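You operate a simulated robot arm through the tools that you are given. There is no shell and no other tool. Be economical: measure what you need, move in short steps, check, and stop when the job is done.

You run a simulated robot arm. Do the job below in one go: nothing can be reset, and whatever is moved stays where it is left.

Task
Gauge the housing's recess, fit the spacer that the card names, and gauge it again.
Fine: park the gauge arm in the middle.

It is judged by the outcome, as a careful person would: the job done as asked, and still so three seconds after it is handed in. It fails if anything else is knocked over, pushed out of place, dropped, spilled or broken.

Robot
A 7-joint arm with a two-finger parallel gripper, fixed in place. Base frame: the origin is at the foot of the arm, x ahead of it, y to its left, z up; the work surface is at about z = 0. Lengths are in mm, angles in degrees, forces in N, time in s.
With the tool pointing down near the work surface it reaches from about 220 to 580 mm from the base axis. Its first joint turns from -66.0 to 66.0 degrees. Payload 2.5 kg.
The TCP is the grasp point between the finger pads, 23 mm short of the fingertips. In the tool frame z runs along the fingers and y along their closing line. The gripper opens to 94 mm. The fingers are 38 mm wide and 10 mm thick; the gripper's body (54 by 96 mm) begins 39 mm behind the TCP.
Orientation is told as [roll, pitch, yaw] about the base's x, y, z axes, in that order, counted from this pose: with the fingers straight down and closing along the base's y, the tool's x points along the base's -x, its y along +y and its z along -z.

Tools
- The arm moves only by the tool jog_arm. Its argument "commands" is one flat list of numbers, 6 for each row, row after row: the shift along the tool's x, y, z in mm, then the turn, a rotation vector about the tool's x, y, z in degrees. In form: [x, y, z, wx, wy, wz, x, y, z, wx, wy, wz, ...]. A call has 1 to 12 rows; each row is the pose to reach, as a shift and turn from the pose commanded when the call began, along the tool's axes at that moment. "fingers" is the finger opening in mm, from 0 to 94, set as the call begins (left out, the last holds). Each row takes 0.2 s and may step no farther than 50 mm and 8.6 degrees from the row before; otherwise, or with a gripper value out of range, the whole call is refused. Where a pose cannot be reached the arm comes as near as it can. A force on the tool above 90 N (or 10 N above the force at the start of the call, whichever is more), or a blocked arm, ends the call early, and 0.2 s more pass. The fingers move at their own pace (about 108 mm/s each) and stop on an object; they squeeze with about 30 N. The grip force told is the motor's: it shows also when the fingers shut on nothing. Time passes only in rows, and 0.2 s behind the last, so rows that repeat a pose let the fingers close. The reply holds the time, the measured pose of the TCP, the force on the tool along the base axes, the opening and the grip force, in the units named above and with some noise.
- Cameras (640 x 400 px; columns grow to the right, rows downward): "scene" is fixed at [121.7, -406.6, 555.9]; the picture's right is [0.71, -0.71, 0.00], its down [-0.41, -0.41, -0.82] and it looks along [0.58, 0.58, -0.58] (base axes); focal length 357 px, centre (320, 200). "wrist" rides on the gripper at [-39, 0, -44] in the tool frame; the picture's right is [0.00, -1.00, 0.00], its down [0.97, 0.00, -0.24] and it looks along [0.24, 0.00, 0.97] (tool axes); focal length 218 px, centre (320, 200). There is no depth. A picture from a camera that has moved, and an enlarged one, comes with that camera's place and axes in the base frame and with its lens. The place of the scene camera against the robot may be out by one fixed shift of up to 25 mm in any direction.
- get_image(camera): a new picture of that camera. No time passes.
- inspect(camera, box): a new picture of the part [left, top, right, bottom] of that camera's present view, enlarged. No time passes.
- sign_off(): hands the job in; it is judged then, once.

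Go step by step. Nothing tells you positions but the pictures and the camera data: compare them with the known pose of the tool, close in by small moves and look again before you grip or let go. The budget is 120 turns and 64 pictures, counting those below and the enlarged ones. Unless the task says otherwise, let go and move clear before handing in, and close with one line.

The tools are called after "Call:" as name(argument=value, ...) on one line, values as JSON. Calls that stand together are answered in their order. jog_arm: Moves the arm, as the interface text tells. Its arguments: {"type":"object","properties":{"commands":{"type":"array","items":{"type":"number"}},"fingers":{"type":"number"}},"required":["commands"]} The other tools are called the same way: get_image (camera) takes a picture; inspect (camera, box) takes an enlarged picture of a part of a camera's view; sign_off () hands the job in.

At the start:

```text
time: 0.0
tcp_pos: [418.7, -157.1, 322.4]
orientation: [0.0, 0.1, 0.1]
contact_force: [0.2, -1.1, -0.6]
grip_width: 93.9
grasp_force: 0.0
```

scene: 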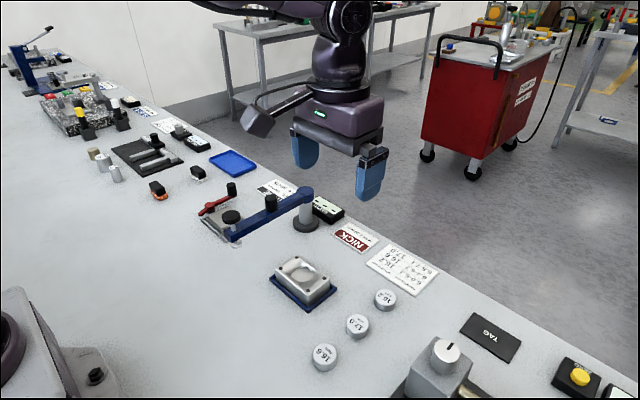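
wrist: 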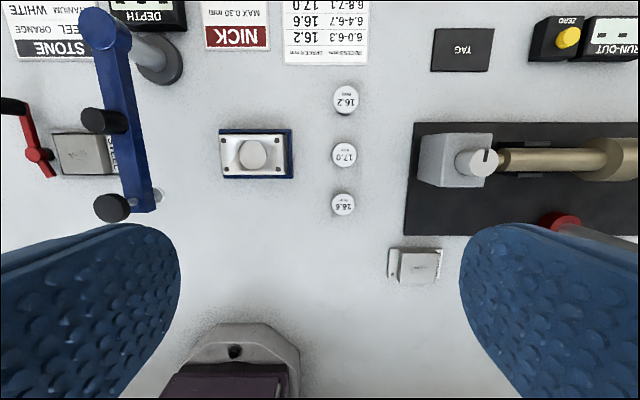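

I see a depth-gauge arm (blue) with a housing in a blue fixture, three spacers (16.2, 17.0, 16.6), and a card. I'll look closer at the gauge and the card first.

Call:
inspect(camera="wrist", box=[180, 0, 400, 100])

Call:
inspect(camera="scene", box=[180, 160, 440, 320])

Call:
inspect(camera="wrist", box=[0, 0, 300, 230])

```text
2.91 times, centred on (290, 50) of wrist
camera zoom: at [458.8, -156.9, 367.1], right [0.0, -1.0, 0.0], down [-0.97, 0.0, 0.24], along [-0.24, 0.0, -0.97], focal length 635 px, centre (407, 636)
```

zoom: 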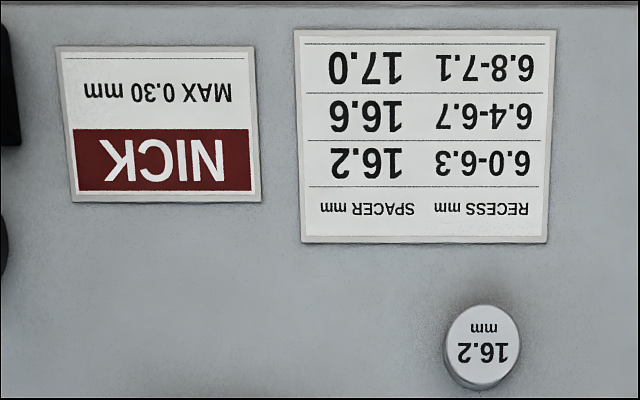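

```text
2.46 times, centred on (310, 240) of scene
camera zoom: at [121.7, -406.6, 555.9], right [0.71, -0.71, 0.0], down [-0.41, -0.41, -0.82], along [0.58, 0.58, -0.58], focal length 878 px, centre (345, 102)
```

zoom: 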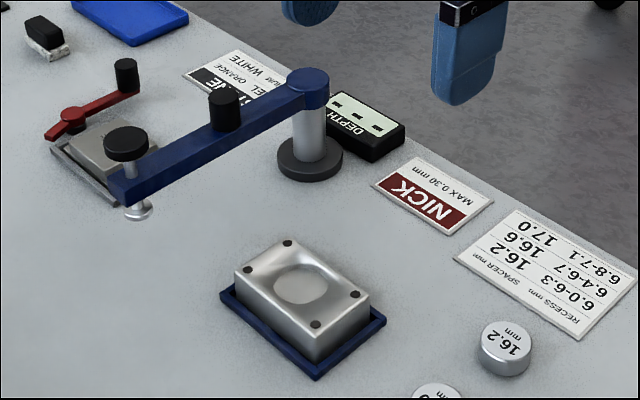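

```text
1.74 times, centred on (150, 115) of wrist
camera zoom: at [458.8, -156.9, 367.1], right [0.0, -1.0, 0.0], down [-0.97, 0.0, 0.24], along [-0.24, 0.0, -0.97], focal length 380 px, centre (616, 348)
```

zoom: 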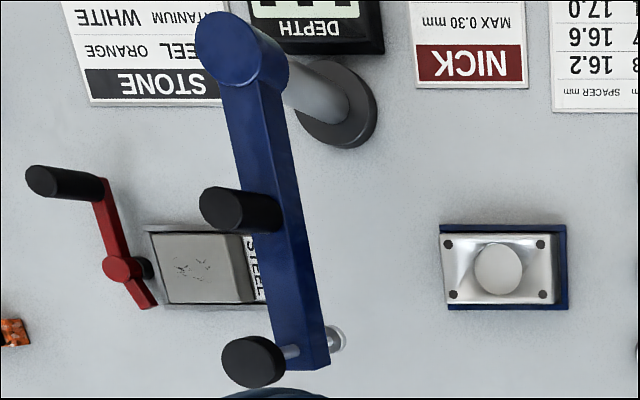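

The card maps recess 6.0–6.3→16.2, 6.4–6.7→16.6 and 6.8–7.1→17.0. I'll move above the gauge for a better look at its arm, display and any stops.

Call:
jog_arm(commands=[0, 45, 0, 0, 0, 0, 0, 90, 0, 0, 0, 0, 0, 135, 0, 0, 0, 0, 0, 180, 0, 0, 0, 0, 0, 180, 0, 0, 0, 0])

Call:
get_image(camera="wrist")

Call:
inspect(camera="wrist", box=[200, 0, 480, 175])

```text
time: 1.2
tcp_pos: [421.4, 24.5, 323.1]
orientation: [0.0, 0.0, 0.0]
contact_force: [0.4, 0.7, -0.9]
grip_width: 94.3
grasp_force: 0.0
```

```text
58 pictures are left
camera wrist: at [459.5, 24.7, 367.9], right [0.0, -1.0, 0.0], down [-0.97, 0.0, 0.24], along [-0.24, 0.0, -0.97], focal length 218 px, centre (320, 200)
```

wrist: 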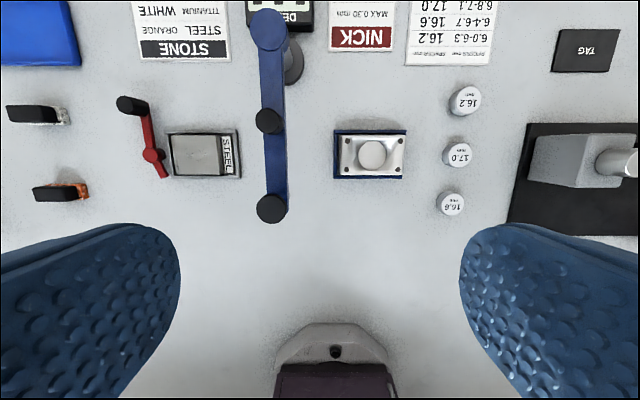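

```text
2.29 times, centred on (340, 88) of wrist
camera zoom: at [459.5, 24.7, 367.9], right [0.0, -1.0, 0.0], down [-0.97, 0.0, 0.24], along [-0.24, 0.0, -0.97], focal length 499 px, centre (274, 457)
```

zoom: 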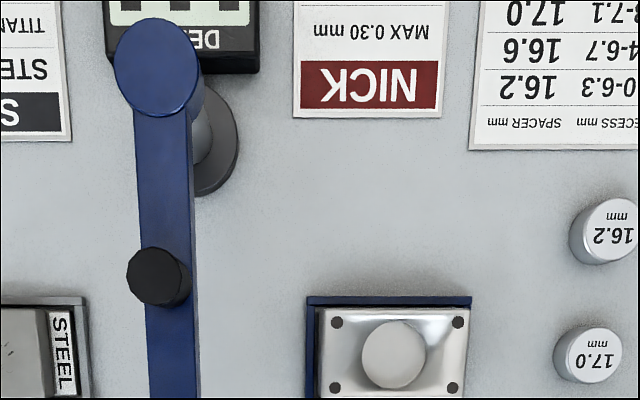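

The gauge arm pivots at about (584, 80). It carries a handle peg near (484, 79), a plunger knob near (391, 80), and the housing sits at about (447, -53). The arm now stands mid-swing, so I'll come down above the peg to check.

Call:
jog_arm(commands=[-32, 27, 30, 0, 0, 0, -64, 55, 60, 0, 0, 0, -64, 55, 100, 0, 0, 0, -64, 55, 130, 0, 0, 0, -64, 55, 130, 0, 0, 0])

Call:
get_image(camera="wrist")

Call:
get_image(camera="scene")

```text
refused: row 1 steps farther than a row can; nothing moved
```

```text
56 pictures are left
camera wrist: at [459.5, 24.7, 367.9], right [0.0, -1.0, 0.0], down [-0.97, 0.0, 0.24], along [-0.24, 0.0, -0.97], focal length 218 px, centre (320, 200)
```

wrist: 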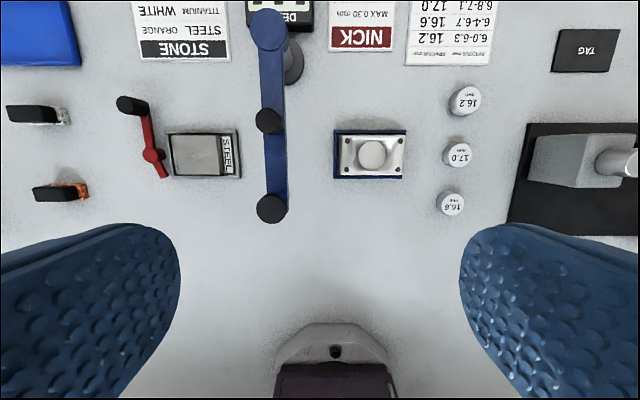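

```text
55 pictures are left
```

scene: 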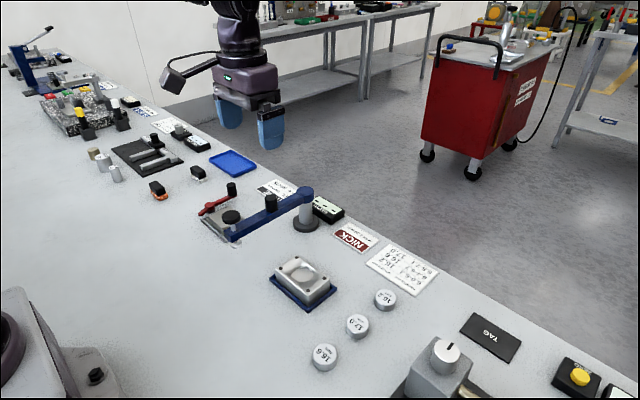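

The step was a little too long, so nothing moved. I'll repeat the same approach with smaller steps.

Call:
jog_arm(commands=[-22, 18, 25, 0, 0, 0, -44, 37, 50, 0, 0, 0, -64, 55, 80, 0, 0, 0, -64, 55, 120, 0, 0, 0, -64, 55, 130, 0, 0, 0, -64, 55, 130, 0, 0, 0])

Call:
get_image(camera="wrist")

Call:
inspect(camera="scene", box=[200, 100, 400, 260])

```text
time: 2.6
tcp_pos: [482.9, 77.0, 194.0]
orientation: [0.0, 0.0, 0.0]
contact_force: [-0.3, 1.0, -0.4]
grip_width: 94.1
grasp_force: 0.2
```

```text
54 pictures are left
camera wrist: at [523.2, 77.8, 239.1], right [0.0, -1.0, 0.0], down [-0.97, 0.0, 0.24], along [-0.24, 0.0, -0.97], focal length 218 px, centre (320, 200)
```

wrist: 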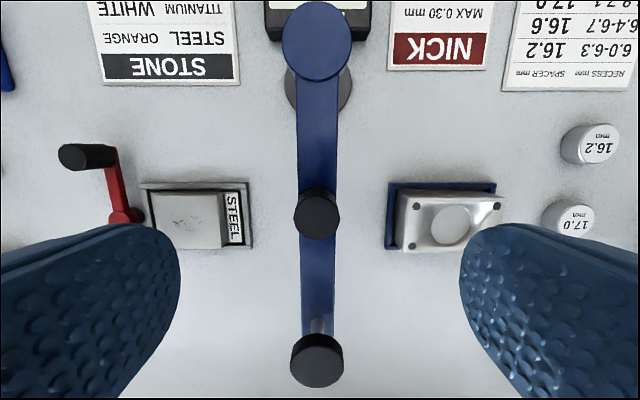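

```text
2.50 times, centred on (300, 180) of scene
camera zoom: at [121.7, -406.6, 555.9], right [0.71, -0.71, 0.0], down [-0.41, -0.41, -0.82], along [0.58, 0.58, -0.58], focal length 892 px, centre (370, 250)
```

zoom: 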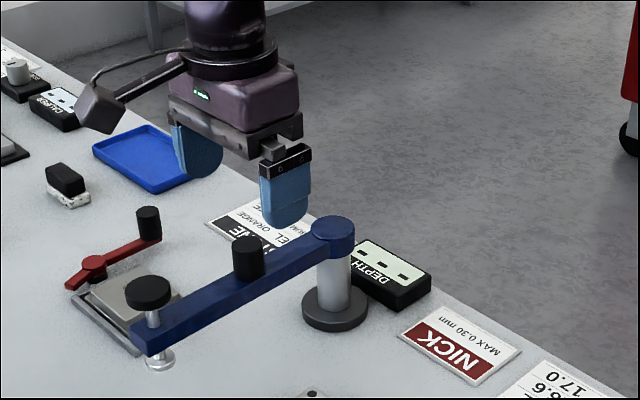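

The peg is at about (487, 79.5) with its top at z≈127, and the arm stands exactly straight, in the middle position. I'll lower around the peg and close on it.

Call:
jog_arm(commands=[-4, 2.5, 30, 0, 0, 0, -4, 2.5, 60, 0, 0, 0, -4, 2.5, 74, 0, 0, 0, -4, 2.5, 74, 0, 0, 0])

Call:
jog_arm(commands=[0, 0, 0, 0, 0, 0, 0, 0, 0, 0, 0, 0, 0, 0, 0, 0, 0, 0], fingers=15)

Call:
inspect(camera="scene", box=[200, 100, 400, 260])

```text
time: 3.6
tcp_pos: [487.4, 82.1, 119.2]
orientation: [0.0, -0.1, 0.0]
contact_force: [-0.2, 0.5, 0.5]
grip_width: 94.1
grasp_force: 0.1
```

```text
time: 4.4
tcp_pos: [487.5, 80.8, 117.8]
orientation: [-0.1, 0.0, -0.2]
contact_force: [0.2, -5.7, -0.4]
grip_width: 25.6
grasp_force: 45.1
```

```text
2.50 times, centred on (300, 180) of scene
camera zoom: at [121.7, -406.6, 555.9], right [0.71, -0.71, 0.0], down [-0.41, -0.41, -0.82], along [0.58, 0.58, -0.58], focal length 892 px, centre (370, 250)
```

zoom: 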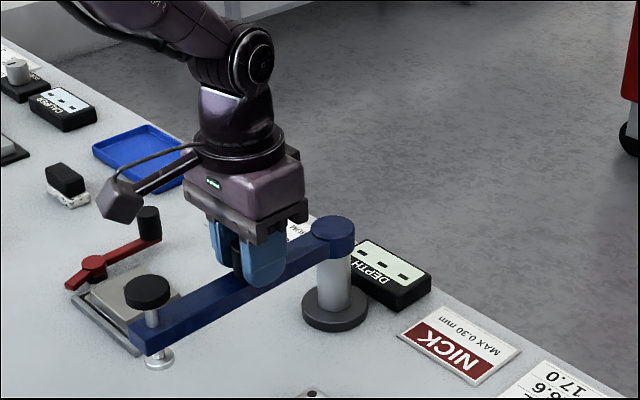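

The peg is held. I'll swing the arm along its arc, about 44° clockwise toward the housing side, turning the gripper with it.

Call:
jog_arm(commands=[-0.81, -12.53, 0, 0, 0, -7.4, -3.23, -24.85, 0, 0, 0, -14.8, -7.21, -36.76, 0, 0, 0, -22.2, -12.7, -48.06, 0, 0, 0, -29.6, -19.59, -58.56, 0, 0, 0, -37, -19.59, -58.56, 0, 0, 0, -37])

Call:
get_image(camera="scene")

Call:
get_image(camera="wrist")

```text
time: 5.8
tcp_pos: [505.8, 23.4, 118.6]
orientation: [0.1, 0.0, 37.3]
contact_force: [-12.1, 4.0, 9.7]
grip_width: 26.1
grasp_force: 44.6
```

```text
51 pictures are left
```

scene: 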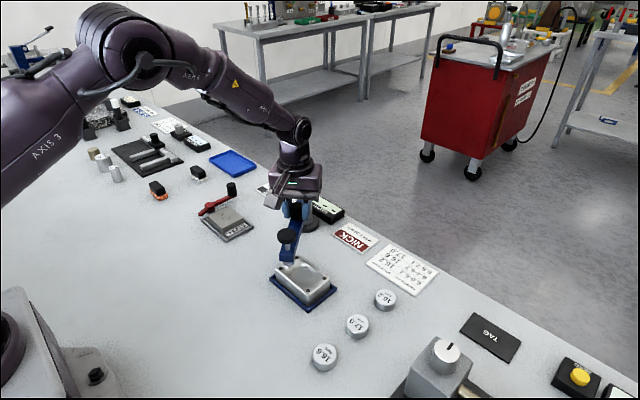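

```text
50 pictures are left
camera wrist: at [537.5, 46.9, 163.0], right [0.61, -0.8, 0.0], down [-0.77, -0.59, 0.24], along [-0.19, -0.14, -0.97], focal length 218 px, centre (320, 200)
```

wrist: 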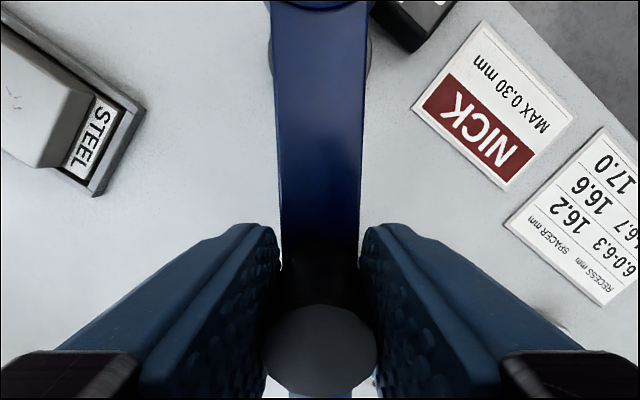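

The arm follows cleanly. I'll go the last 7° to bring the plunger over the recess.

Call:
jog_arm(commands=[-0.2, -6.2, 0, 0, 0, -3.65, -0.79, -12.36, 0, 0, 0, -7.3, -0.79, -12.36, 0, 0, 0, -7.3])

Call:
inspect(camera="scene", box=[220, 150, 400, 320])

```text
time: 6.6
tcp_pos: [513.3, 14.6, 119.0]
orientation: [0.1, -0.1, 44.5]
contact_force: [-16.5, 9.1, 5.5]
grip_width: 25.8
grasp_force: 45.2
```

```text
2.35 times, centred on (310, 235) of scene
camera zoom: at [121.6, -406.6, 555.9], right [0.71, -0.71, 0.0], down [-0.41, -0.41, -0.82], along [0.58, 0.58, -0.58], focal length 839 px, centre (344, 118)
```

zoom: 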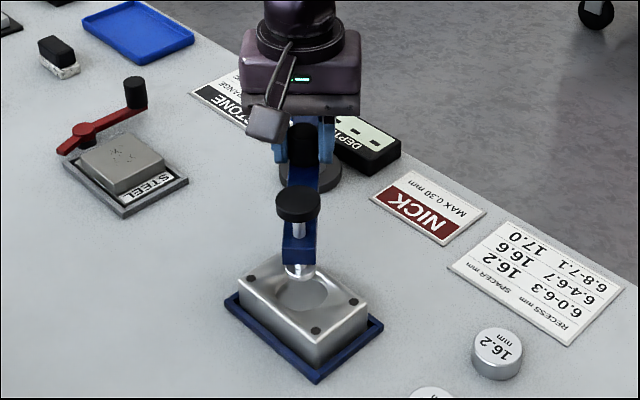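

The plunger foot looks to be above the recess centre. I'll let go of the peg, rise, and move back over the knob.

Call:
jog_arm(commands=[0, 0, 0, 0, 0, 0, 0, 0, 0, 0, 0, 0, 0, 0, -30, 0, 0, 0, 0, 0, -75, 0, 0, 0, 35, 0, -75, 0, 0, 0, 35, 0, -75, 0, 0, 0], fingers=60)

Call:
get_image(camera="wrist")

Call:
inspect(camera="scene", box=[220, 150, 400, 320])

```text
time: 8.0
tcp_pos: [490.1, -10.2, 191.5]
orientation: [0.1, 0.0, 44.4]
contact_force: [-0.2, 0.5, 0.2]
grip_width: 59.9
grasp_force: 0.1
```

```text
48 pictures are left
camera wrist: at [518.0, 16.6, 237.3], right [0.7, -0.72, 0.0], down [-0.69, -0.68, 0.24], along [-0.17, -0.17, -0.97], focal length 218 px, centre (320, 200)
```

wrist: 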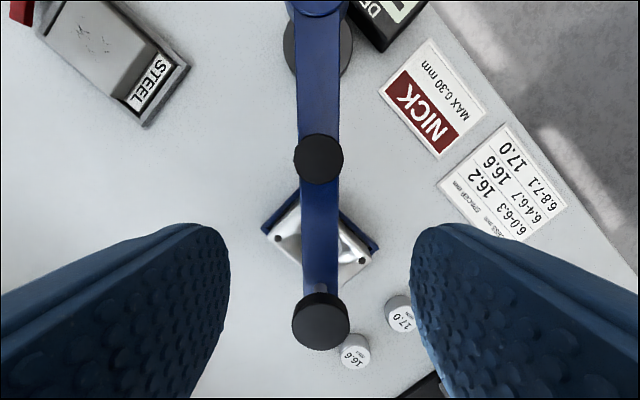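

```text
2.35 times, centred on (310, 235) of scene
camera zoom: at [121.7, -406.6, 555.9], right [0.71, -0.71, 0.0], down [-0.41, -0.41, -0.82], along [0.58, 0.58, -0.58], focal length 839 px, centre (344, 118)
```

zoom: 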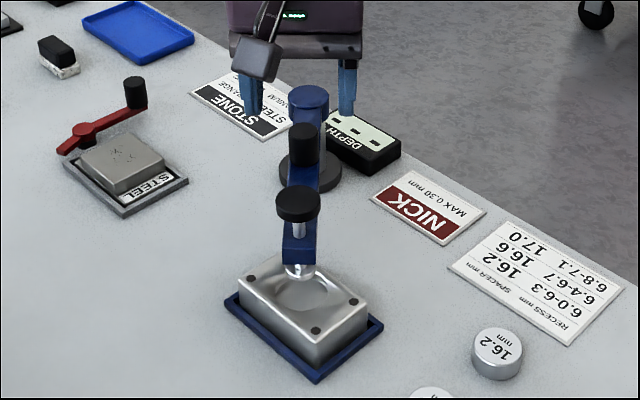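

The knob is at about (447, -54.5) with its top at z≈129. I'll press with the right finger only, so the display stays visible to the scene camera, and first move to just above the knob.

Call:
jog_arm(commands=[31, 17, 0, 0, 0, 0, 61.8, 33.5, 0, 0, 0, 0, 61.8, 33.5, 25, 0, 0, 0, 61.8, 33.5, 33, 0, 0, 0, 61.8, 33.5, 33, 0, 0, 0])

Call:
inspect(camera="scene", box=[220, 150, 400, 320])

Call:
get_image(camera="wrist")

```text
time: 9.2
tcp_pos: [423.1, -29.8, 157.6]
orientation: [0.0, -0.1, 44.3]
contact_force: [0.0, 0.2, -1.1]
grip_width: 60.1
grasp_force: 0.0
```

```text
2.35 times, centred on (310, 235) of scene
camera zoom: at [121.7, -406.6, 555.9], right [0.71, -0.71, 0.0], down [-0.41, -0.41, -0.82], along [0.58, 0.58, -0.58], focal length 839 px, centre (344, 118)
```

zoom: 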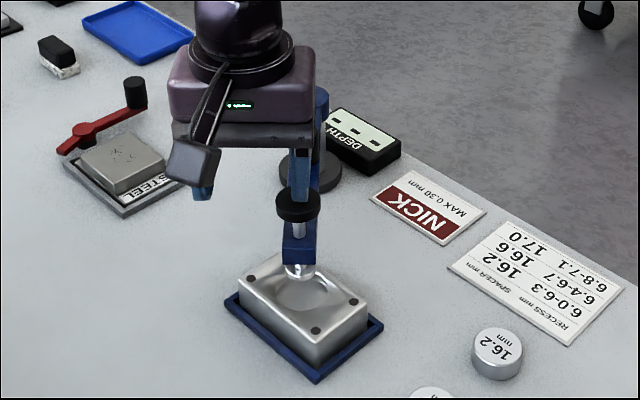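

```text
45 pictures are left
camera wrist: at [450.5, -3.3, 204.2], right [0.7, -0.72, 0.0], down [-0.69, -0.68, 0.24], along [-0.17, -0.17, -0.97], focal length 218 px, centre (320, 200)
```

wrist: 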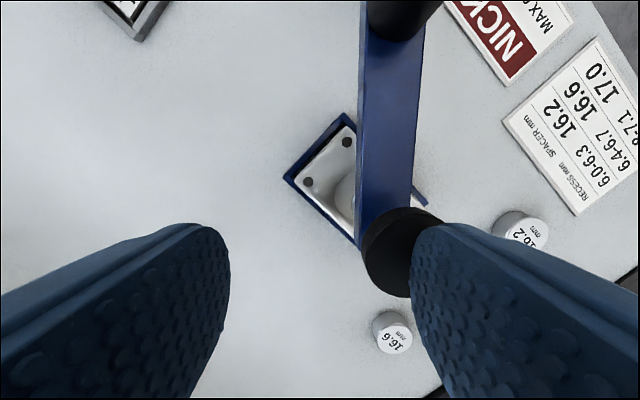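

The finger is above the knob and the display is in view. I'll press down gently in small steps and watch the force.

Call:
jog_arm(commands=[0, 0, 4, 0, 0, 0, 0, 0, 8, 0, 0, 0, 0, 0, 12, 0, 0, 0, 0, 0, 16, 0, 0, 0, 0, 0, 20, 0, 0, 0])

Call:
inspect(camera="scene", box=[240, 170, 380, 290])

```text
time: 10.4
tcp_pos: [422.3, -31.0, 139.8]
orientation: [0.0, 0.1, 44.3]
contact_force: [1.2, 0.8, 3.2]
grip_width: 59.8
grasp_force: 0.1
```

```text
3.33 times, centred on (310, 230) of scene
camera zoom: at [121.7, -406.6, 555.9], right [0.71, -0.71, 0.0], down [-0.41, -0.41, -0.82], along [0.58, 0.58, -0.58], focal length 1189 px, centre (353, 100)
```

zoom: 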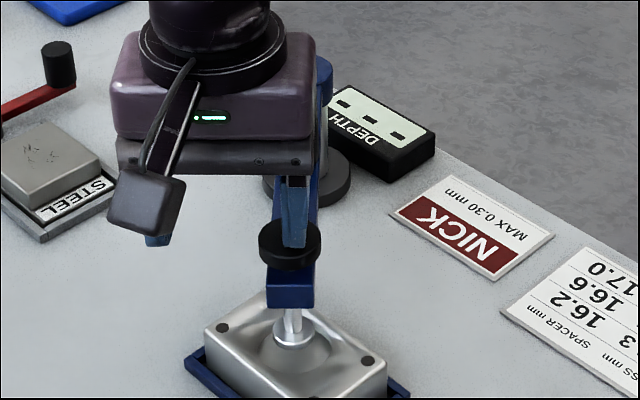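

The plunger is moving down with little force, but the display still shows dashes. I'll keep going in small steps.

Call:
jog_arm(commands=[0, 0, 3, 0, 0, 0, 0, 0, 6, 0, 0, 0, 0, 0, 9, 0, 0, 0, 0, 0, 9, 0, 0, 0])

Call:
inspect(camera="scene", box=[240, 170, 380, 290])

```text
time: 11.4
tcp_pos: [423.0, -30.7, 131.2]
orientation: [-0.1, 0.0, 44.4]
contact_force: [2.1, 1.4, 3.2]
grip_width: 60.1
grasp_force: 0.3
```

```text
3.33 times, centred on (310, 230) of scene
camera zoom: at [121.7, -406.6, 555.9], right [0.71, -0.71, 0.0], down [-0.41, -0.41, -0.82], along [0.58, 0.58, -0.58], focal length 1189 px, centre (353, 100)
```

zoom: 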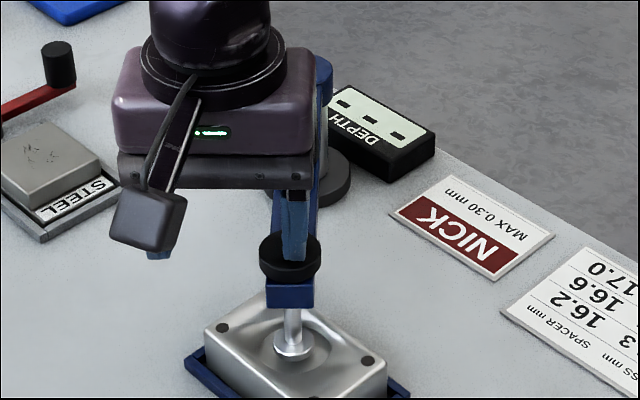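

The foot is nearly down in the recess. I'll press on slowly until I feel the floor.

Call:
jog_arm(commands=[0, 0, 2, 0, 0, 0, 0, 0, 4, 0, 0, 0, 0, 0, 6, 0, 0, 0, 0, 0, 6, 0, 0, 0])

Call:
inspect(camera="scene", box=[240, 170, 380, 290])

```text
time: 12.4
tcp_pos: [421.8, -30.3, 125.1]
orientation: [0.0, 0.1, 44.3]
contact_force: [-2.4, -1.7, 4.0]
grip_width: 60.0
grasp_force: 0.1
```

```text
3.33 times, centred on (310, 230) of scene
camera zoom: at [121.7, -406.6, 555.9], right [0.71, -0.71, 0.0], down [-0.41, -0.41, -0.82], along [0.58, 0.58, -0.58], focal length 1189 px, centre (353, 100)
```

zoom: 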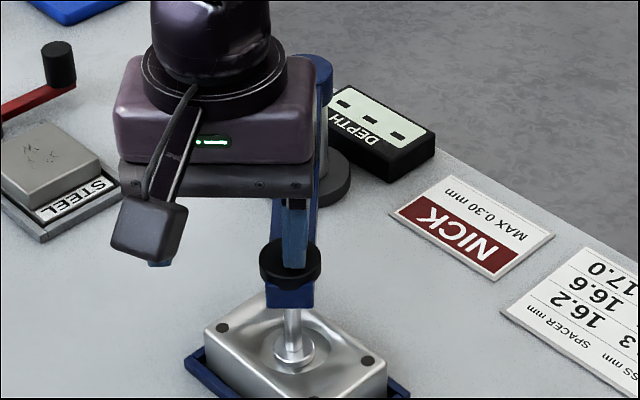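

Still no floor contact. I'll continue in 1 mm steps.

Call:
jog_arm(commands=[0, 0, 1, 0, 0, 0, 0, 0, 2, 0, 0, 0, 0, 0, 3, 0, 0, 0, 0, 0, 4, 0, 0, 0, 0, 0, 4, 0, 0, 0])

Call:
inspect(camera="scene", box=[240, 170, 380, 290])

```text
time: 13.6
tcp_pos: [423.9, -31.5, 124.0]
orientation: [-0.5, -0.2, 44.1]
contact_force: [-15.6, -5.3, 49.7]
grip_width: 57.4
grasp_force: 0.1
```

```text
3.33 times, centred on (310, 230) of scene
camera zoom: at [121.4, -406.5, 556.0], right [0.71, -0.71, 0.0], down [-0.41, -0.41, -0.82], along [0.58, 0.58, -0.58], focal length 1189 px, centre (353, 100)
```

zoom: 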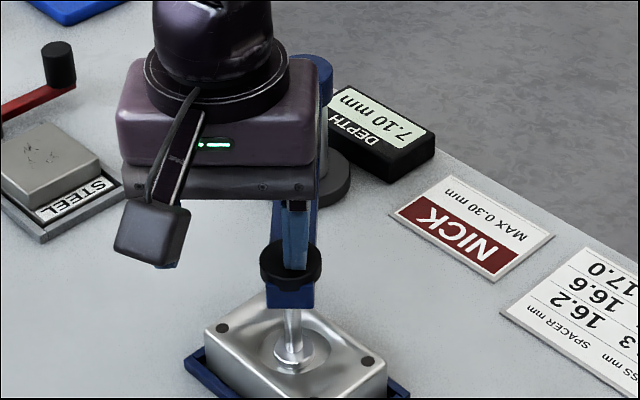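

The floor is reached and the display shows a number. I'll read it enlarged.

Call:
inspect(camera="scene", box=[305, 185, 345, 215])

Call:
inspect(camera="scene", box=[280, 225, 350, 295])

```text
13.33 times, centred on (325, 200) of scene
camera zoom: at [121.4, -406.5, 556.0], right [0.71, -0.71, 0.0], down [-0.41, -0.41, -0.82], along [0.58, 0.58, -0.58], focal length 4754 px, centre (253, 200)
```

zoom: 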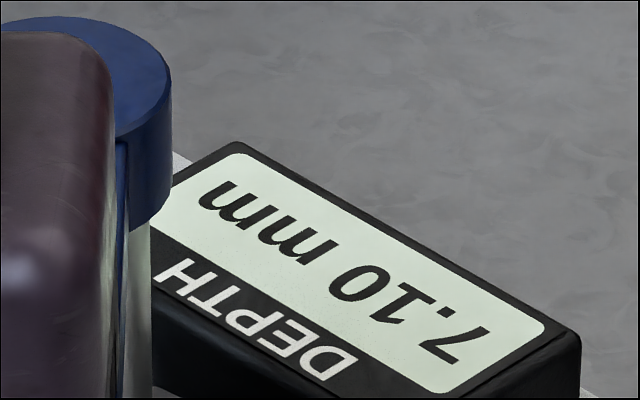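

```text
5.71 times, centred on (315, 260) of scene
camera zoom: at [121.4, -406.5, 556.0], right [0.71, -0.71, 0.0], down [-0.41, -0.41, -0.82], along [0.58, 0.58, -0.58], focal length 2038 px, centre (349, -143)
```

zoom: 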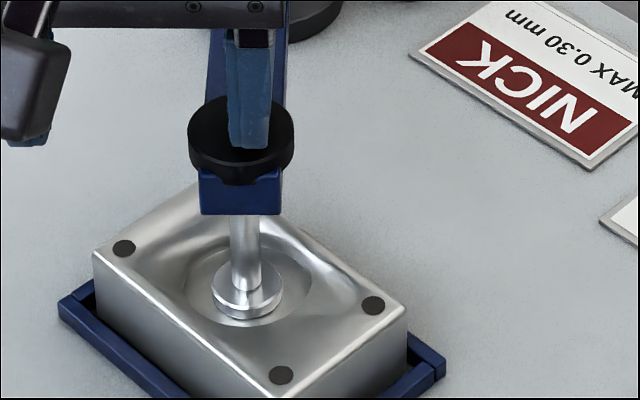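

It reads 7.10 mm under about 50 N, with the foot flat on the floor. I'll ease the pressure and check the reading holds.

Call:
jog_arm(commands=[0, 0, -2, 0, 0, 0, 0, 0, -3, 0, 0, 0, 0, 0, -3, 0, 0, 0])

Call:
inspect(camera="scene", box=[305, 185, 345, 215])

```text
time: 14.4
tcp_pos: [424.2, -29.9, 125.9]
orientation: [-0.1, -0.1, 44.2]
contact_force: [-3.5, -6.5, 25.0]
grip_width: 60.6
grasp_force: 0.9
```

```text
13.33 times, centred on (325, 200) of scene
camera zoom: at [121.6, -406.5, 556.0], right [0.71, -0.71, 0.0], down [-0.41, -0.41, -0.82], along [0.58, 0.58, -0.58], focal length 4754 px, centre (253, 200)
```

zoom: 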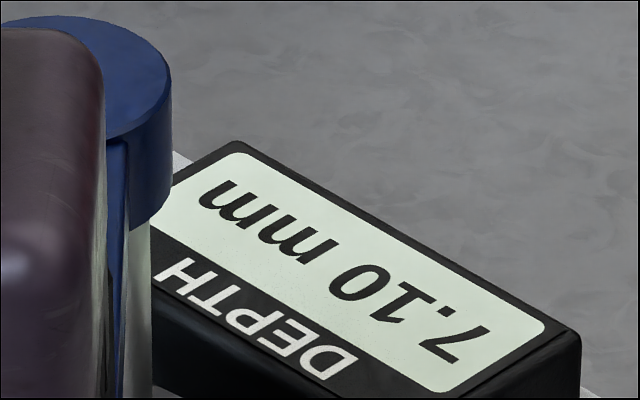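

The reading is steady at 7.10 mm, so the card names the 17.0 spacer. I'll lift off and check that the plunger springs back up.

Call:
jog_arm(commands=[0, 0, -20, 0, 0, 0, 0, 0, -50, 0, 0, 0, 0, 0, -75, 0, 0, 0, 0, 0, -75, 0, 0, 0], fingers=94)

Call:
get_image(camera="wrist")

Call:
inspect(camera="scene", box=[220, 150, 400, 320])

```text
time: 15.4
tcp_pos: [422.1, -30.8, 199.9]
orientation: [0.0, 0.0, 44.4]
contact_force: [-0.6, 0.1, 0.4]
grip_width: 94.2
grasp_force: 0.1
```

```text
37 pictures are left
camera wrist: at [450.4, -2.5, 245.0], right [0.7, -0.72, 0.0], down [-0.69, -0.68, 0.24], along [-0.17, -0.17, -0.97], focal length 218 px, centre (320, 200)
```

wrist: 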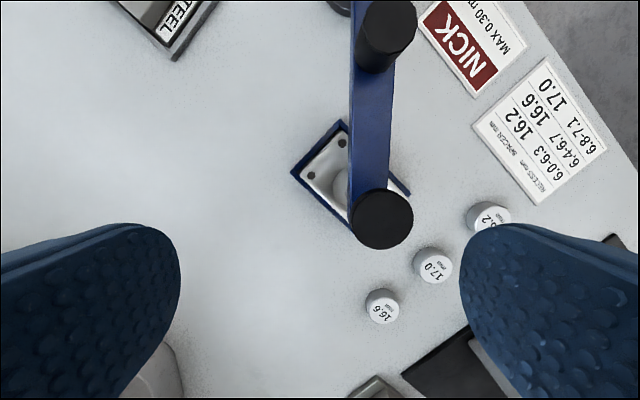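

```text
2.35 times, centred on (310, 235) of scene
camera zoom: at [121.7, -406.6, 555.9], right [0.71, -0.71, 0.0], down [-0.41, -0.41, -0.82], along [0.58, 0.58, -0.58], focal length 839 px, centre (344, 118)
```

zoom: 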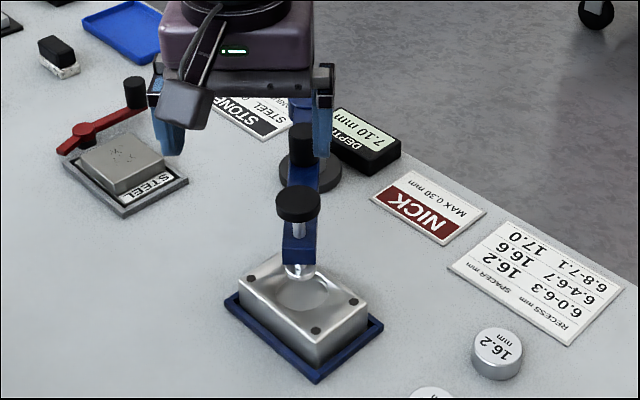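

The plunger is back up and the display holds 7.10. I'll take the peg again and swing the arm out of the way to the middle.

Call:
jog_arm(commands=[-32, -11, 0, 0, 0, 0, -64, -22, 0, 0, 0, 0, -96.2, -33.5, 0, 0, 0, 0, -96.2, -33.5, 40, 0, 0, 0, -96.2, -33.5, 81, 0, 0, 0, -96.2, -33.5, 81, 0, 0, 0])

Call:
jog_arm(commands=[0, 0, 0, 0, 0, 0, 0, 0, 0, 0, 0, 0, 0, 0, 0, 0, 0, 0], fingers=15)

```text
time: 16.8
tcp_pos: [513.9, 13.4, 119.2]
orientation: [0.0, 0.0, 44.2]
contact_force: [0.0, -0.2, -0.1]
grip_width: 94.3
grasp_force: 0.2
```

```text
time: 17.6
tcp_pos: [513.9, 13.3, 118.3]
orientation: [0.2, 0.1, 44.5]
contact_force: [-13.0, 3.5, 2.9]
grip_width: 25.8
grasp_force: 44.7
```

The peg is gripped. I'll swing back along the same arc to the middle.

Call:
jog_arm(commands=[-0.81, 12.53, 0, 0, 0, 7.4, -3.23, 24.85, 0, 0, 0, 14.8, -7.21, 36.76, 0, 0, 0, 22.2, -12.7, 48.06, 0, 0, 0, 29.6, -19.59, 58.56, 0, 0, 0, 37, -27.66, 67.96, 0, 0, 0, 44.3, -27.66, 67.96, 0, 0, 0, 44.3])

Call:
jog_arm(commands=[0, 0, 0, 0, 0, 0, 0, 0, 0, 0, 0, 0, 0, 0, -40, 0, 0, 0, 0, 0, -80, 0, 0, 0, 0, 0, -80, 0, 0, 0], fingers=94)

Call:
get_image(camera="wrist")

```text
time: 19.2
tcp_pos: [486.5, 80.6, 119.2]
orientation: [0.0, 0.0, -0.2]
contact_force: [-13.3, 1.1, 20.0]
grip_width: 25.9
grasp_force: 45.1
```

```text
time: 20.4
tcp_pos: [487.7, 80.5, 198.6]
orientation: [0.1, 0.0, 0.0]
contact_force: [-0.2, 0.5, 0.8]
grip_width: 94.4
grasp_force: 0.1
```

```text
35 pictures are left
camera wrist: at [526.9, 80.3, 242.9], right [0.0, -1.0, 0.0], down [-0.97, 0.0, 0.24], along [-0.24, 0.0, -0.97], focal length 218 px, centre (320, 200)
```

wrist: 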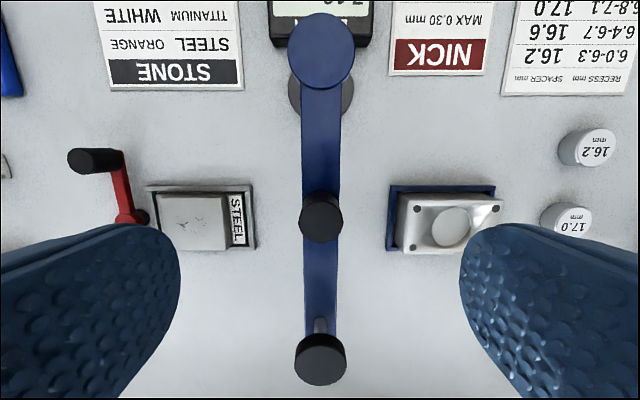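

The arm stands in the middle again. Next I'll go over the 17.0 spacer near (448, -197).

Call:
jog_arm(commands=[7, -47, 0, 0, 0, 0, 14, -94, 0, 0, 0, 0, 21, -140, 0, 0, 0, 0, 28, -186, 0, 0, 0, 0, 35, -232, 0, 0, 0, 0, 39, -277, 0, 0, 0, 0, 39, -277, 30, 0, 0, 0, 39, -277, 30, 0, 0, 0])

Call:
get_image(camera="wrist")

Call:
inspect(camera="scene", box=[240, 220, 480, 400])

```text
time: 22.2
tcp_pos: [450.3, -197.3, 168.9]
orientation: [0.0, 0.0, 0.0]
contact_force: [-0.6, 0.6, -0.1]
grip_width: 94.1
grasp_force: 0.0
```

```text
34 pictures are left
camera wrist: at [487.8, -198.4, 213.9], right [0.0, -1.0, 0.0], down [-0.97, 0.0, 0.24], along [-0.24, 0.0, -0.97], focal length 218 px, centre (320, 200)
```

wrist: 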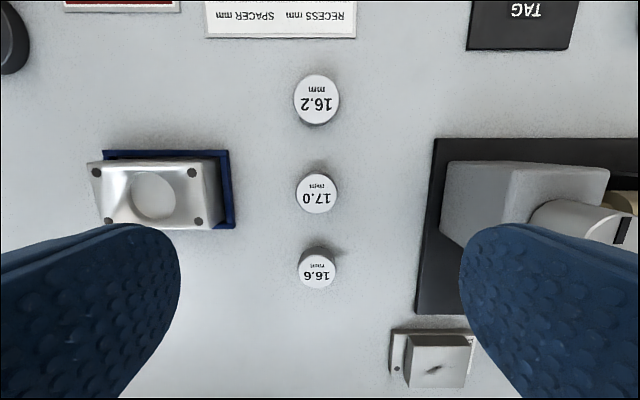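

```text
2.22 times, centred on (360, 310) of scene
camera zoom: at [121.7, -406.6, 555.9], right [0.71, -0.71, 0.0], down [-0.41, -0.41, -0.82], along [0.58, 0.58, -0.58], focal length 792 px, centre (231, -44)
```

zoom: 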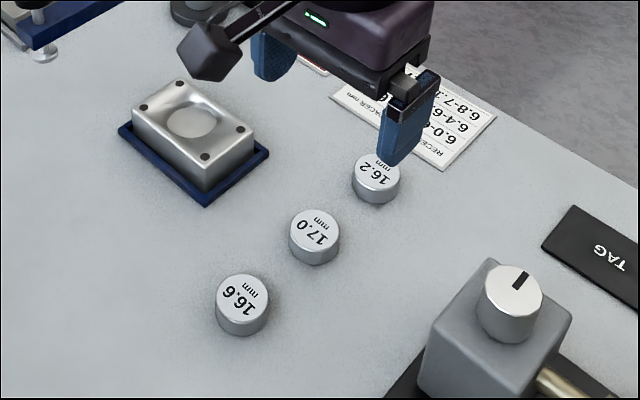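

The 17.0 spacer is at about (445.3, -195.2), roughly 38 mm across. The recess centre triangulates to about (446.5, -54), with its floor near z≈30 and the rim near 37. I'll come down partway and re-check.

Call:
jog_arm(commands=[5, 2.1, 40, 0, 0, 0, 5, 2.1, 80, 0, 0, 0, 5, 2.1, 100, 0, 0, 0, 5, 2.1, 100, 0, 0, 0])

Call:
get_image(camera="wrist")

```text
time: 23.2
tcp_pos: [443.8, -192.4, 69.1]
orientation: [0.0, 0.0, 0.0]
contact_force: [0.4, 0.0, -0.8]
grip_width: 93.8
grasp_force: 0.1
```

```text
32 pictures are left
camera wrist: at [482.1, -193.9, 113.5], right [0.0, -1.0, 0.0], down [-0.97, 0.0, 0.24], along [-0.24, 0.0, -0.97], focal length 218 px, centre (320, 200)
```

wrist: 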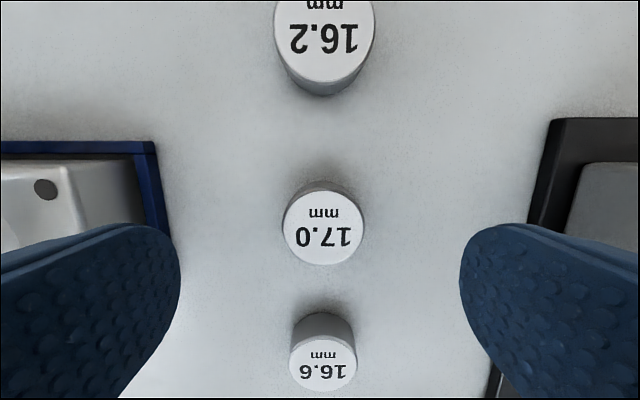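

The spacer sits 1.6 mm ahead and 1.6 mm right of the TCP. I'll correct, lower so the fingertips are about 9 mm up, and close.

Call:
jog_arm(commands=[-1.6, -1.6, 20, 0, 0, 0, -1.6, -1.6, 37, 0, 0, 0, -1.6, -1.6, 37, 0, 0, 0])

Call:
jog_arm(commands=[0, 0, 0, 0, 0, 0, 0, 0, 0, 0, 0, 0, 0, 0, 0, 0, 0, 0], fingers=28)

Call:
get_image(camera="wrist")

```text
time: 24.0
tcp_pos: [445.8, -195.0, 30.7]
orientation: [0.0, 0.0, 0.0]
contact_force: [-0.4, 0.5, -0.6]
grip_width: 94.0
grasp_force: 0.0
```

```text
time: 24.8
tcp_pos: [444.6, -195.2, 30.3]
orientation: [0.0, 0.0, 0.0]
contact_force: [-0.2, 1.2, -0.7]
grip_width: 36.7
grasp_force: 30.1
```

```text
31 pictures are left
camera wrist: at [483.9, -195.7, 75.7], right [0.0, -1.0, 0.0], down [-0.97, 0.0, 0.24], along [-0.24, 0.0, -0.97], focal length 218 px, centre (320, 200)
```

wrist: 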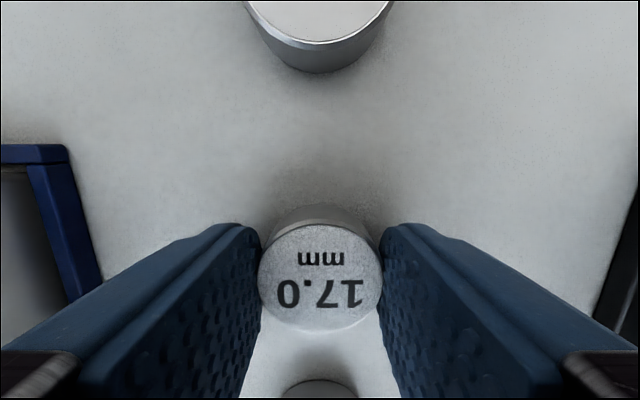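

The 17.0 spacer is gripped. I'll lift it and stop short of the housing with the camera right over the recess, to measure its centre.

Call:
jog_arm(commands=[0, 0, -45, 0, 0, 0, 0, 0, -90, 0, 0, 0, 10, 45, -90, 0, 0, 0, 20, 90, -90, 0, 0, 0, 30, 135, -90, 0, 0, 0, 35, 141, -90, 0, 0, 0, 35, 141, -90, 0, 0, 0, 35, 141, -90, 0, 0, 0])

Call:
get_image(camera="wrist")

Call:
get_image(camera="scene")

```text
time: 26.6
tcp_pos: [410.4, -54.1, 118.6]
orientation: [0.0, 0.0, -0.1]
contact_force: [-0.2, -0.5, 1.2]
grip_width: 27.8
grasp_force: 0.1
```

```text
30 pictures are left
camera wrist: at [449.3, -55.4, 164.9], right [0.0, -1.0, 0.0], down [-0.97, 0.0, 0.24], along [-0.24, 0.0, -0.97], focal length 218 px, centre (320, 200)
```

wrist: 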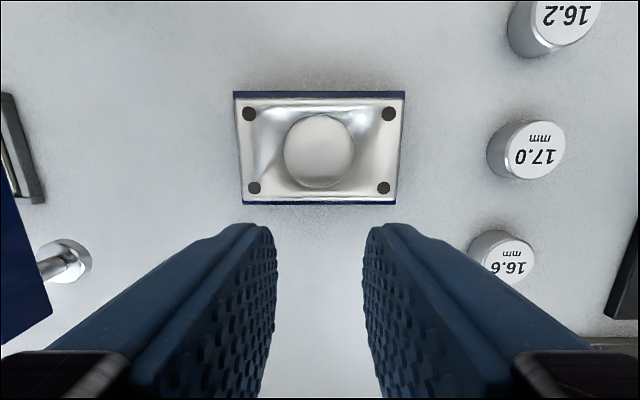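

```text
29 pictures are left
```

scene: 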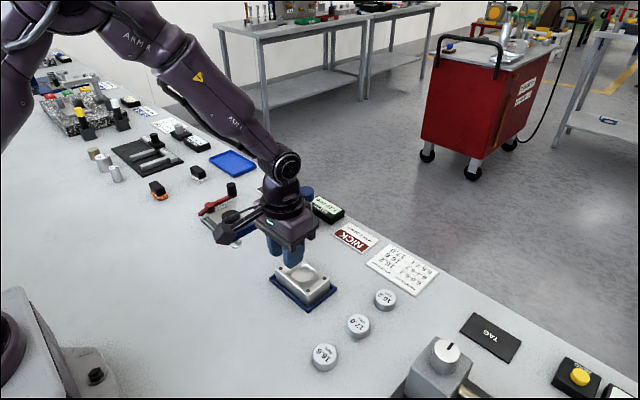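

The spacer slipped out on the quick lift and is still standing where it was. The recess centre is confirmed at about (446.5, -54.5) with some 2.5 mm play around the spacer. I'll go back, grip lower and lift slowly.

Call:
jog_arm(commands=[-10, -45, 0, 0, 0, 0, -20, -90, 0, 0, 0, 0, -30, -135, 0, 0, 0, 0, -35, -141, 0, 0, 0, 0, -35, -141, 30, 0, 0, 0, -35, -141, 48, 0, 0, 0, -35, -141, 48, 0, 0, 0], fingers=94)

Call:
get_image(camera="wrist")

```text
time: 28.2
tcp_pos: [444.9, -198.0, 73.3]
orientation: [0.0, 0.0, 0.0]
contact_force: [-0.3, 0.3, 0.1]
grip_width: 93.9
grasp_force: 0.0
```

```text
28 pictures are left
camera wrist: at [483.6, -198.1, 118.0], right [0.0, -1.0, 0.0], down [-0.97, 0.0, 0.24], along [-0.24, 0.0, -0.97], focal length 218 px, centre (320, 200)
```

wrist: 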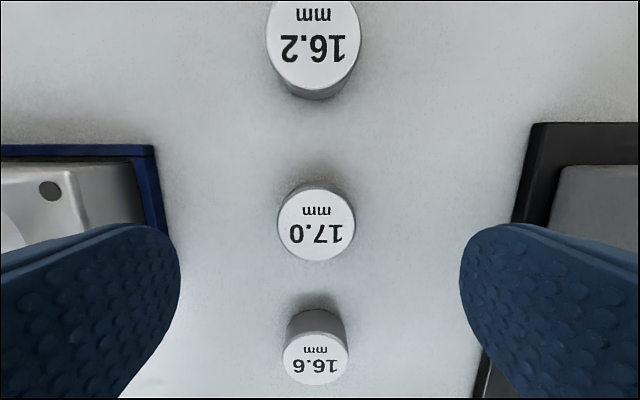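

The spacer is still upright and hardly moved. I'll correct by 1–2 mm, go lower so the tips are about 4 mm up, and grip firmly.

Call:
jog_arm(commands=[-1.4, 1.7, 20, 0, 0, 0, -1.4, 1.7, 40, 0, 0, 0, -1.4, 1.7, 46.5, 0, 0, 0, -1.4, 1.7, 46.5, 0, 0, 0])

Call:
jog_arm(commands=[0, 0, 0, 0, 0, 0, 0, 0, 0, 0, 0, 0, 0, 0, 0, 0, 0, 0, 0, 0, 0, 0, 0, 0], fingers=10)

Call:
jog_arm(commands=[0, 0, -2, 0, 0, 0, 0, 0, -5, 0, 0, 0, 0, 0, -10, 0, 0, 0, 0, 0, -15, 0, 0, 0, 0, 0, -15, 0, 0, 0])

Call:
get_image(camera="wrist")

```text
time: 29.2
tcp_pos: [445.3, -195.6, 26.9]
orientation: [0.0, -0.1, 0.1]
contact_force: [1.0, 0.2, -0.8]
grip_width: 93.9
grasp_force: 0.0
```

```text
time: 30.2
tcp_pos: [446.1, -195.0, 26.3]
orientation: [0.0, 0.0, 0.0]
contact_force: [0.3, -0.2, -0.5]
grip_width: 37.2
grasp_force: 30.2
```

```text
time: 31.4
tcp_pos: [446.5, -195.4, 40.6]
orientation: [0.0, 0.0, 0.0]
contact_force: [-0.2, -0.3, -1.3]
grip_width: 37.4
grasp_force: 30.1
```

```text
27 pictures are left
camera wrist: at [485.2, -195.2, 86.7], right [0.0, -1.0, 0.0], down [-0.97, 0.0, 0.24], along [-0.24, 0.0, -0.97], focal length 218 px, centre (320, 200)
```

wrist: 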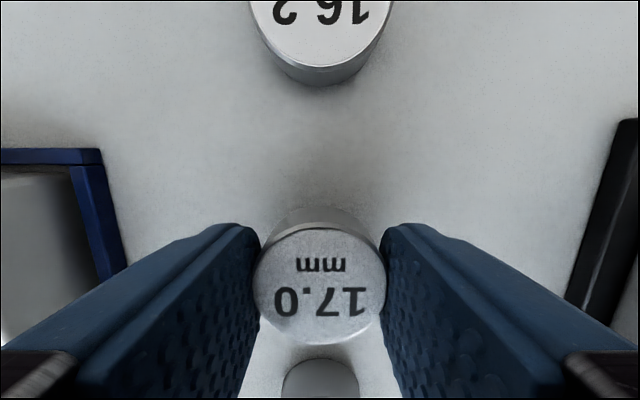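

The spacer is lifted and firmly held now. I'll raise it and carry it over gently, in shorter steps.

Call:
jog_arm(commands=[0, 0, -8, 0, 0, 0, 0, 0, -20, 0, 0, 0, 0, 0, -35, 0, 0, 0, 0, 0, -45, 0, 0, 0, 0, 0, -50, 0, 0, 0, 0, 5, -50, 0, 0, 0, 0, 15, -50, 0, 0, 0, 0, 30, -50, 0, 0, 0, 0, 45, -50, 0, 0, 0, 0, 60, -50, 0, 0, 0, 0, 70, -50, 0, 0, 0, 0, 75, -50, 0, 0, 0])

Call:
jog_arm(commands=[0, 8, 0, 0, 0, 0, 0, 20, 0, 0, 0, 0, 0, 35, 0, 0, 0, 0, 0, 50, 0, 0, 0, 0, 0, 60, 0, 0, 0, 0, 0, 65, 0, 0, 0, 0, 0, 66, 0, 0, 0, 0, 0, 66, 0, 0, 0, 0])

Call:
get_image(camera="wrist")

Call:
inspect(camera="scene", box=[220, 180, 400, 320])

```text
time: 34.0
tcp_pos: [447.2, -119.0, 91.9]
orientation: [0.0, 0.0, 0.0]
contact_force: [0.5, 0.1, -1.6]
grip_width: 37.5
grasp_force: 30.0
```

```text
time: 35.8
tcp_pos: [446.1, -53.0, 92.0]
orientation: [0.0, 0.0, 0.1]
contact_force: [0.5, -0.4, -2.0]
grip_width: 37.5
grasp_force: 29.9
```

```text
26 pictures are left
camera wrist: at [484.8, -54.1, 136.3], right [0.0, -1.0, 0.0], down [-0.97, 0.0, 0.24], along [-0.24, 0.0, -0.97], focal length 218 px, centre (320, 200)
```

wrist: 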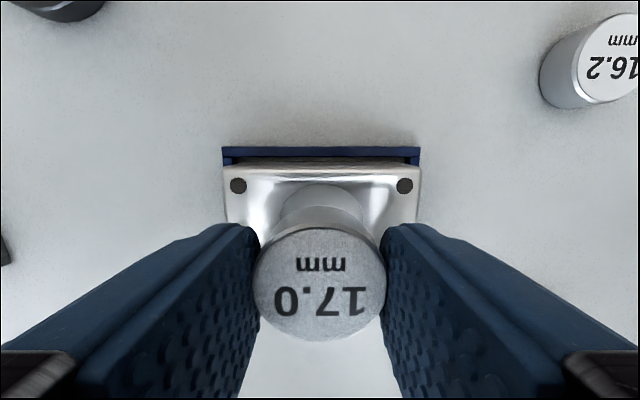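

```text
2.86 times, centred on (310, 250) of scene
camera zoom: at [121.7, -406.6, 555.9], right [0.71, -0.71, 0.0], down [-0.41, -0.41, -0.82], along [0.58, 0.58, -0.58], focal length 1019 px, centre (349, 57)
```

zoom: 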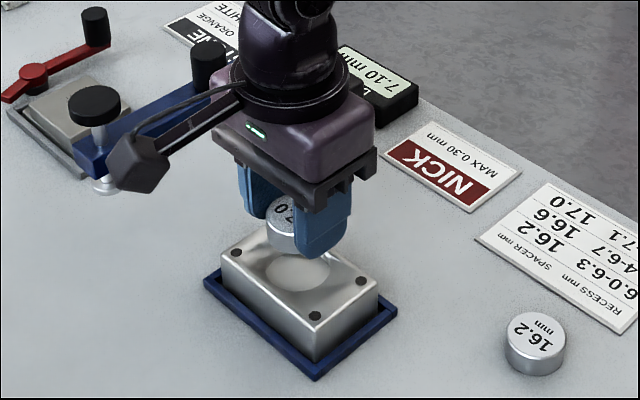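

The spacer is centred over the recess within about 0.6 mm. I'll shift that bit and lower until just entering the recess.

Call:
jog_arm(commands=[0, -0.6, 8, 0, 0, 0, 0, -0.6, 16, 0, 0, 0, 0, -0.6, 24, 0, 0, 0, 0, -0.6, 28, 0, 0, 0, 0, -0.6, 28, 0, 0, 0])

Call:
get_image(camera="wrist")

Call:
inspect(camera="scene", box=[250, 220, 350, 310])

```text
time: 37.0
tcp_pos: [447.2, -54.4, 63.5]
orientation: [0.0, 0.1, 0.0]
contact_force: [0.4, -0.2, -1.4]
grip_width: 37.5
grasp_force: 30.1
```

```text
24 pictures are left
camera wrist: at [485.1, -54.2, 109.1], right [0.0, -1.0, 0.0], down [-0.97, 0.0, 0.24], along [-0.24, 0.0, -0.97], focal length 218 px, centre (320, 200)
```

wrist: 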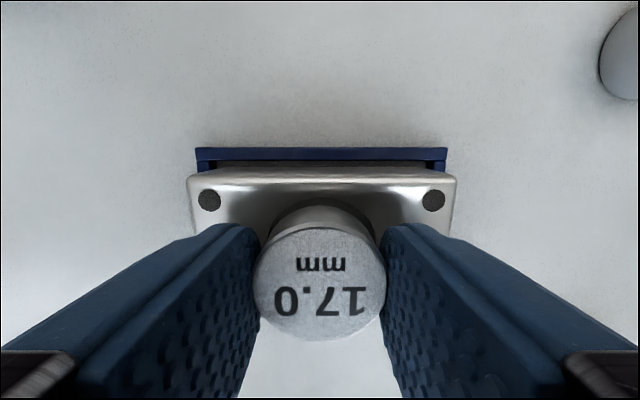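

```text
4.44 times, centred on (300, 265) of scene
camera zoom: at [121.7, -406.6, 555.9], right [0.71, -0.71, 0.0], down [-0.41, -0.41, -0.82], along [0.58, 0.58, -0.58], focal length 1585 px, centre (409, -89)
```

zoom: 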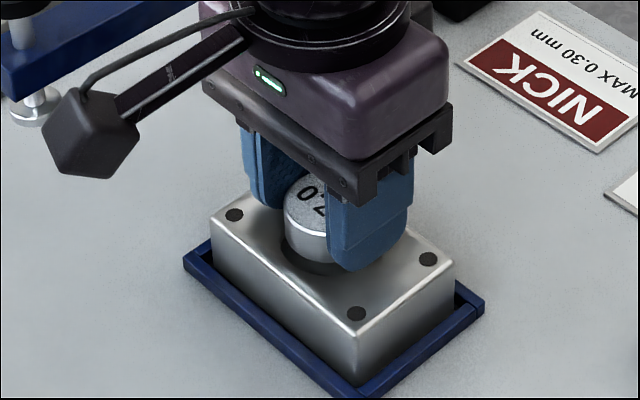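

Alignment is good. I'll lower in 1 mm steps and watch the force.

Call:
jog_arm(commands=[0, 0, 1, 0, 0, 0, 0, 0, 2, 0, 0, 0, 0, 0, 3, 0, 0, 0, 0, 0, 4, 0, 0, 0, 0, 0, 4, 0, 0, 0])

Call:
jog_arm(commands=[0, 0, 1, 0, 0, 0, 0, 0, 2, 0, 0, 0, 0, 0, 2, 0, 0, 0])

Call:
inspect(camera="scene", box=[250, 220, 350, 310])

```text
time: 38.2
tcp_pos: [446.5, -53.1, 59.5]
orientation: [-0.1, 0.0, 0.0]
contact_force: [0.0, 0.9, -1.3]
grip_width: 37.3
grasp_force: 30.2
```

```text
time: 39.0
tcp_pos: [444.8, -54.8, 56.0]
orientation: [0.0, 0.0, 0.0]
contact_force: [-0.4, 0.1, -0.9]
grip_width: 37.3
grasp_force: 29.9
```

```text
4.44 times, centred on (300, 265) of scene
camera zoom: at [121.7, -406.6, 555.9], right [0.71, -0.71, 0.0], down [-0.41, -0.41, -0.82], along [0.58, 0.58, -0.58], focal length 1585 px, centre (409, -89)
```

zoom: 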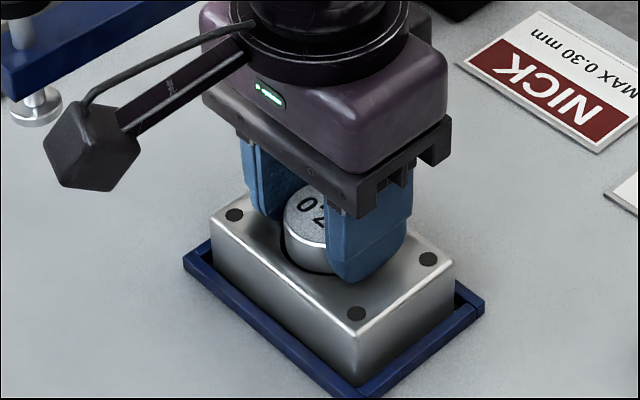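

It's entering cleanly with no force yet. I'll go a few more 1 mm steps.

Call:
jog_arm(commands=[0, 0, 0.7, 0, 0, 0, 0, 0, 1.4, 0, 0, 0, 0, 0, 1.4, 0, 0, 0])

Call:
jog_arm(commands=[0, 0, 0.7, 0, 0, 0, 0, 0, 1.4, 0, 0, 0, 0, 0, 1.4, 0, 0, 0])

Call:
inspect(camera="scene", box=[250, 220, 350, 310])

```text
time: 39.8
tcp_pos: [446.3, -54.1, 57.5]
orientation: [0.0, 0.1, 0.0]
contact_force: [-14.2, 5.3, 32.7]
grip_width: 37.4
grasp_force: 29.9
```

```text
time: 40.6
tcp_pos: [447.1, -55.1, 57.4]
orientation: [0.0, 0.0, -0.1]
contact_force: [-21.0, 4.6, 51.6]
grip_width: 37.1
grasp_force: 30.4
```

```text
4.44 times, centred on (300, 265) of scene
camera zoom: at [121.4, -406.5, 556.0], right [0.71, -0.71, 0.0], down [-0.41, -0.41, -0.82], along [0.58, 0.58, -0.58], focal length 1585 px, centre (409, -89)
```

zoom: 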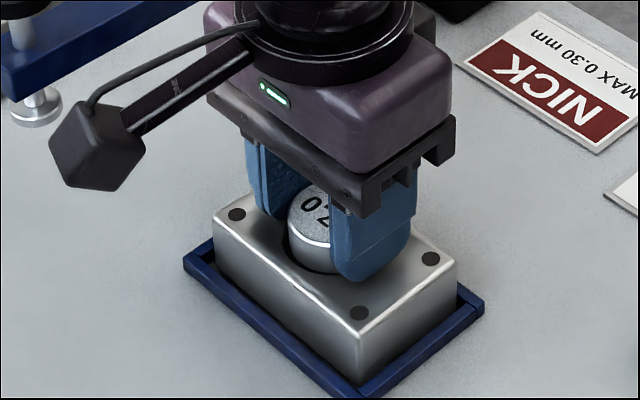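

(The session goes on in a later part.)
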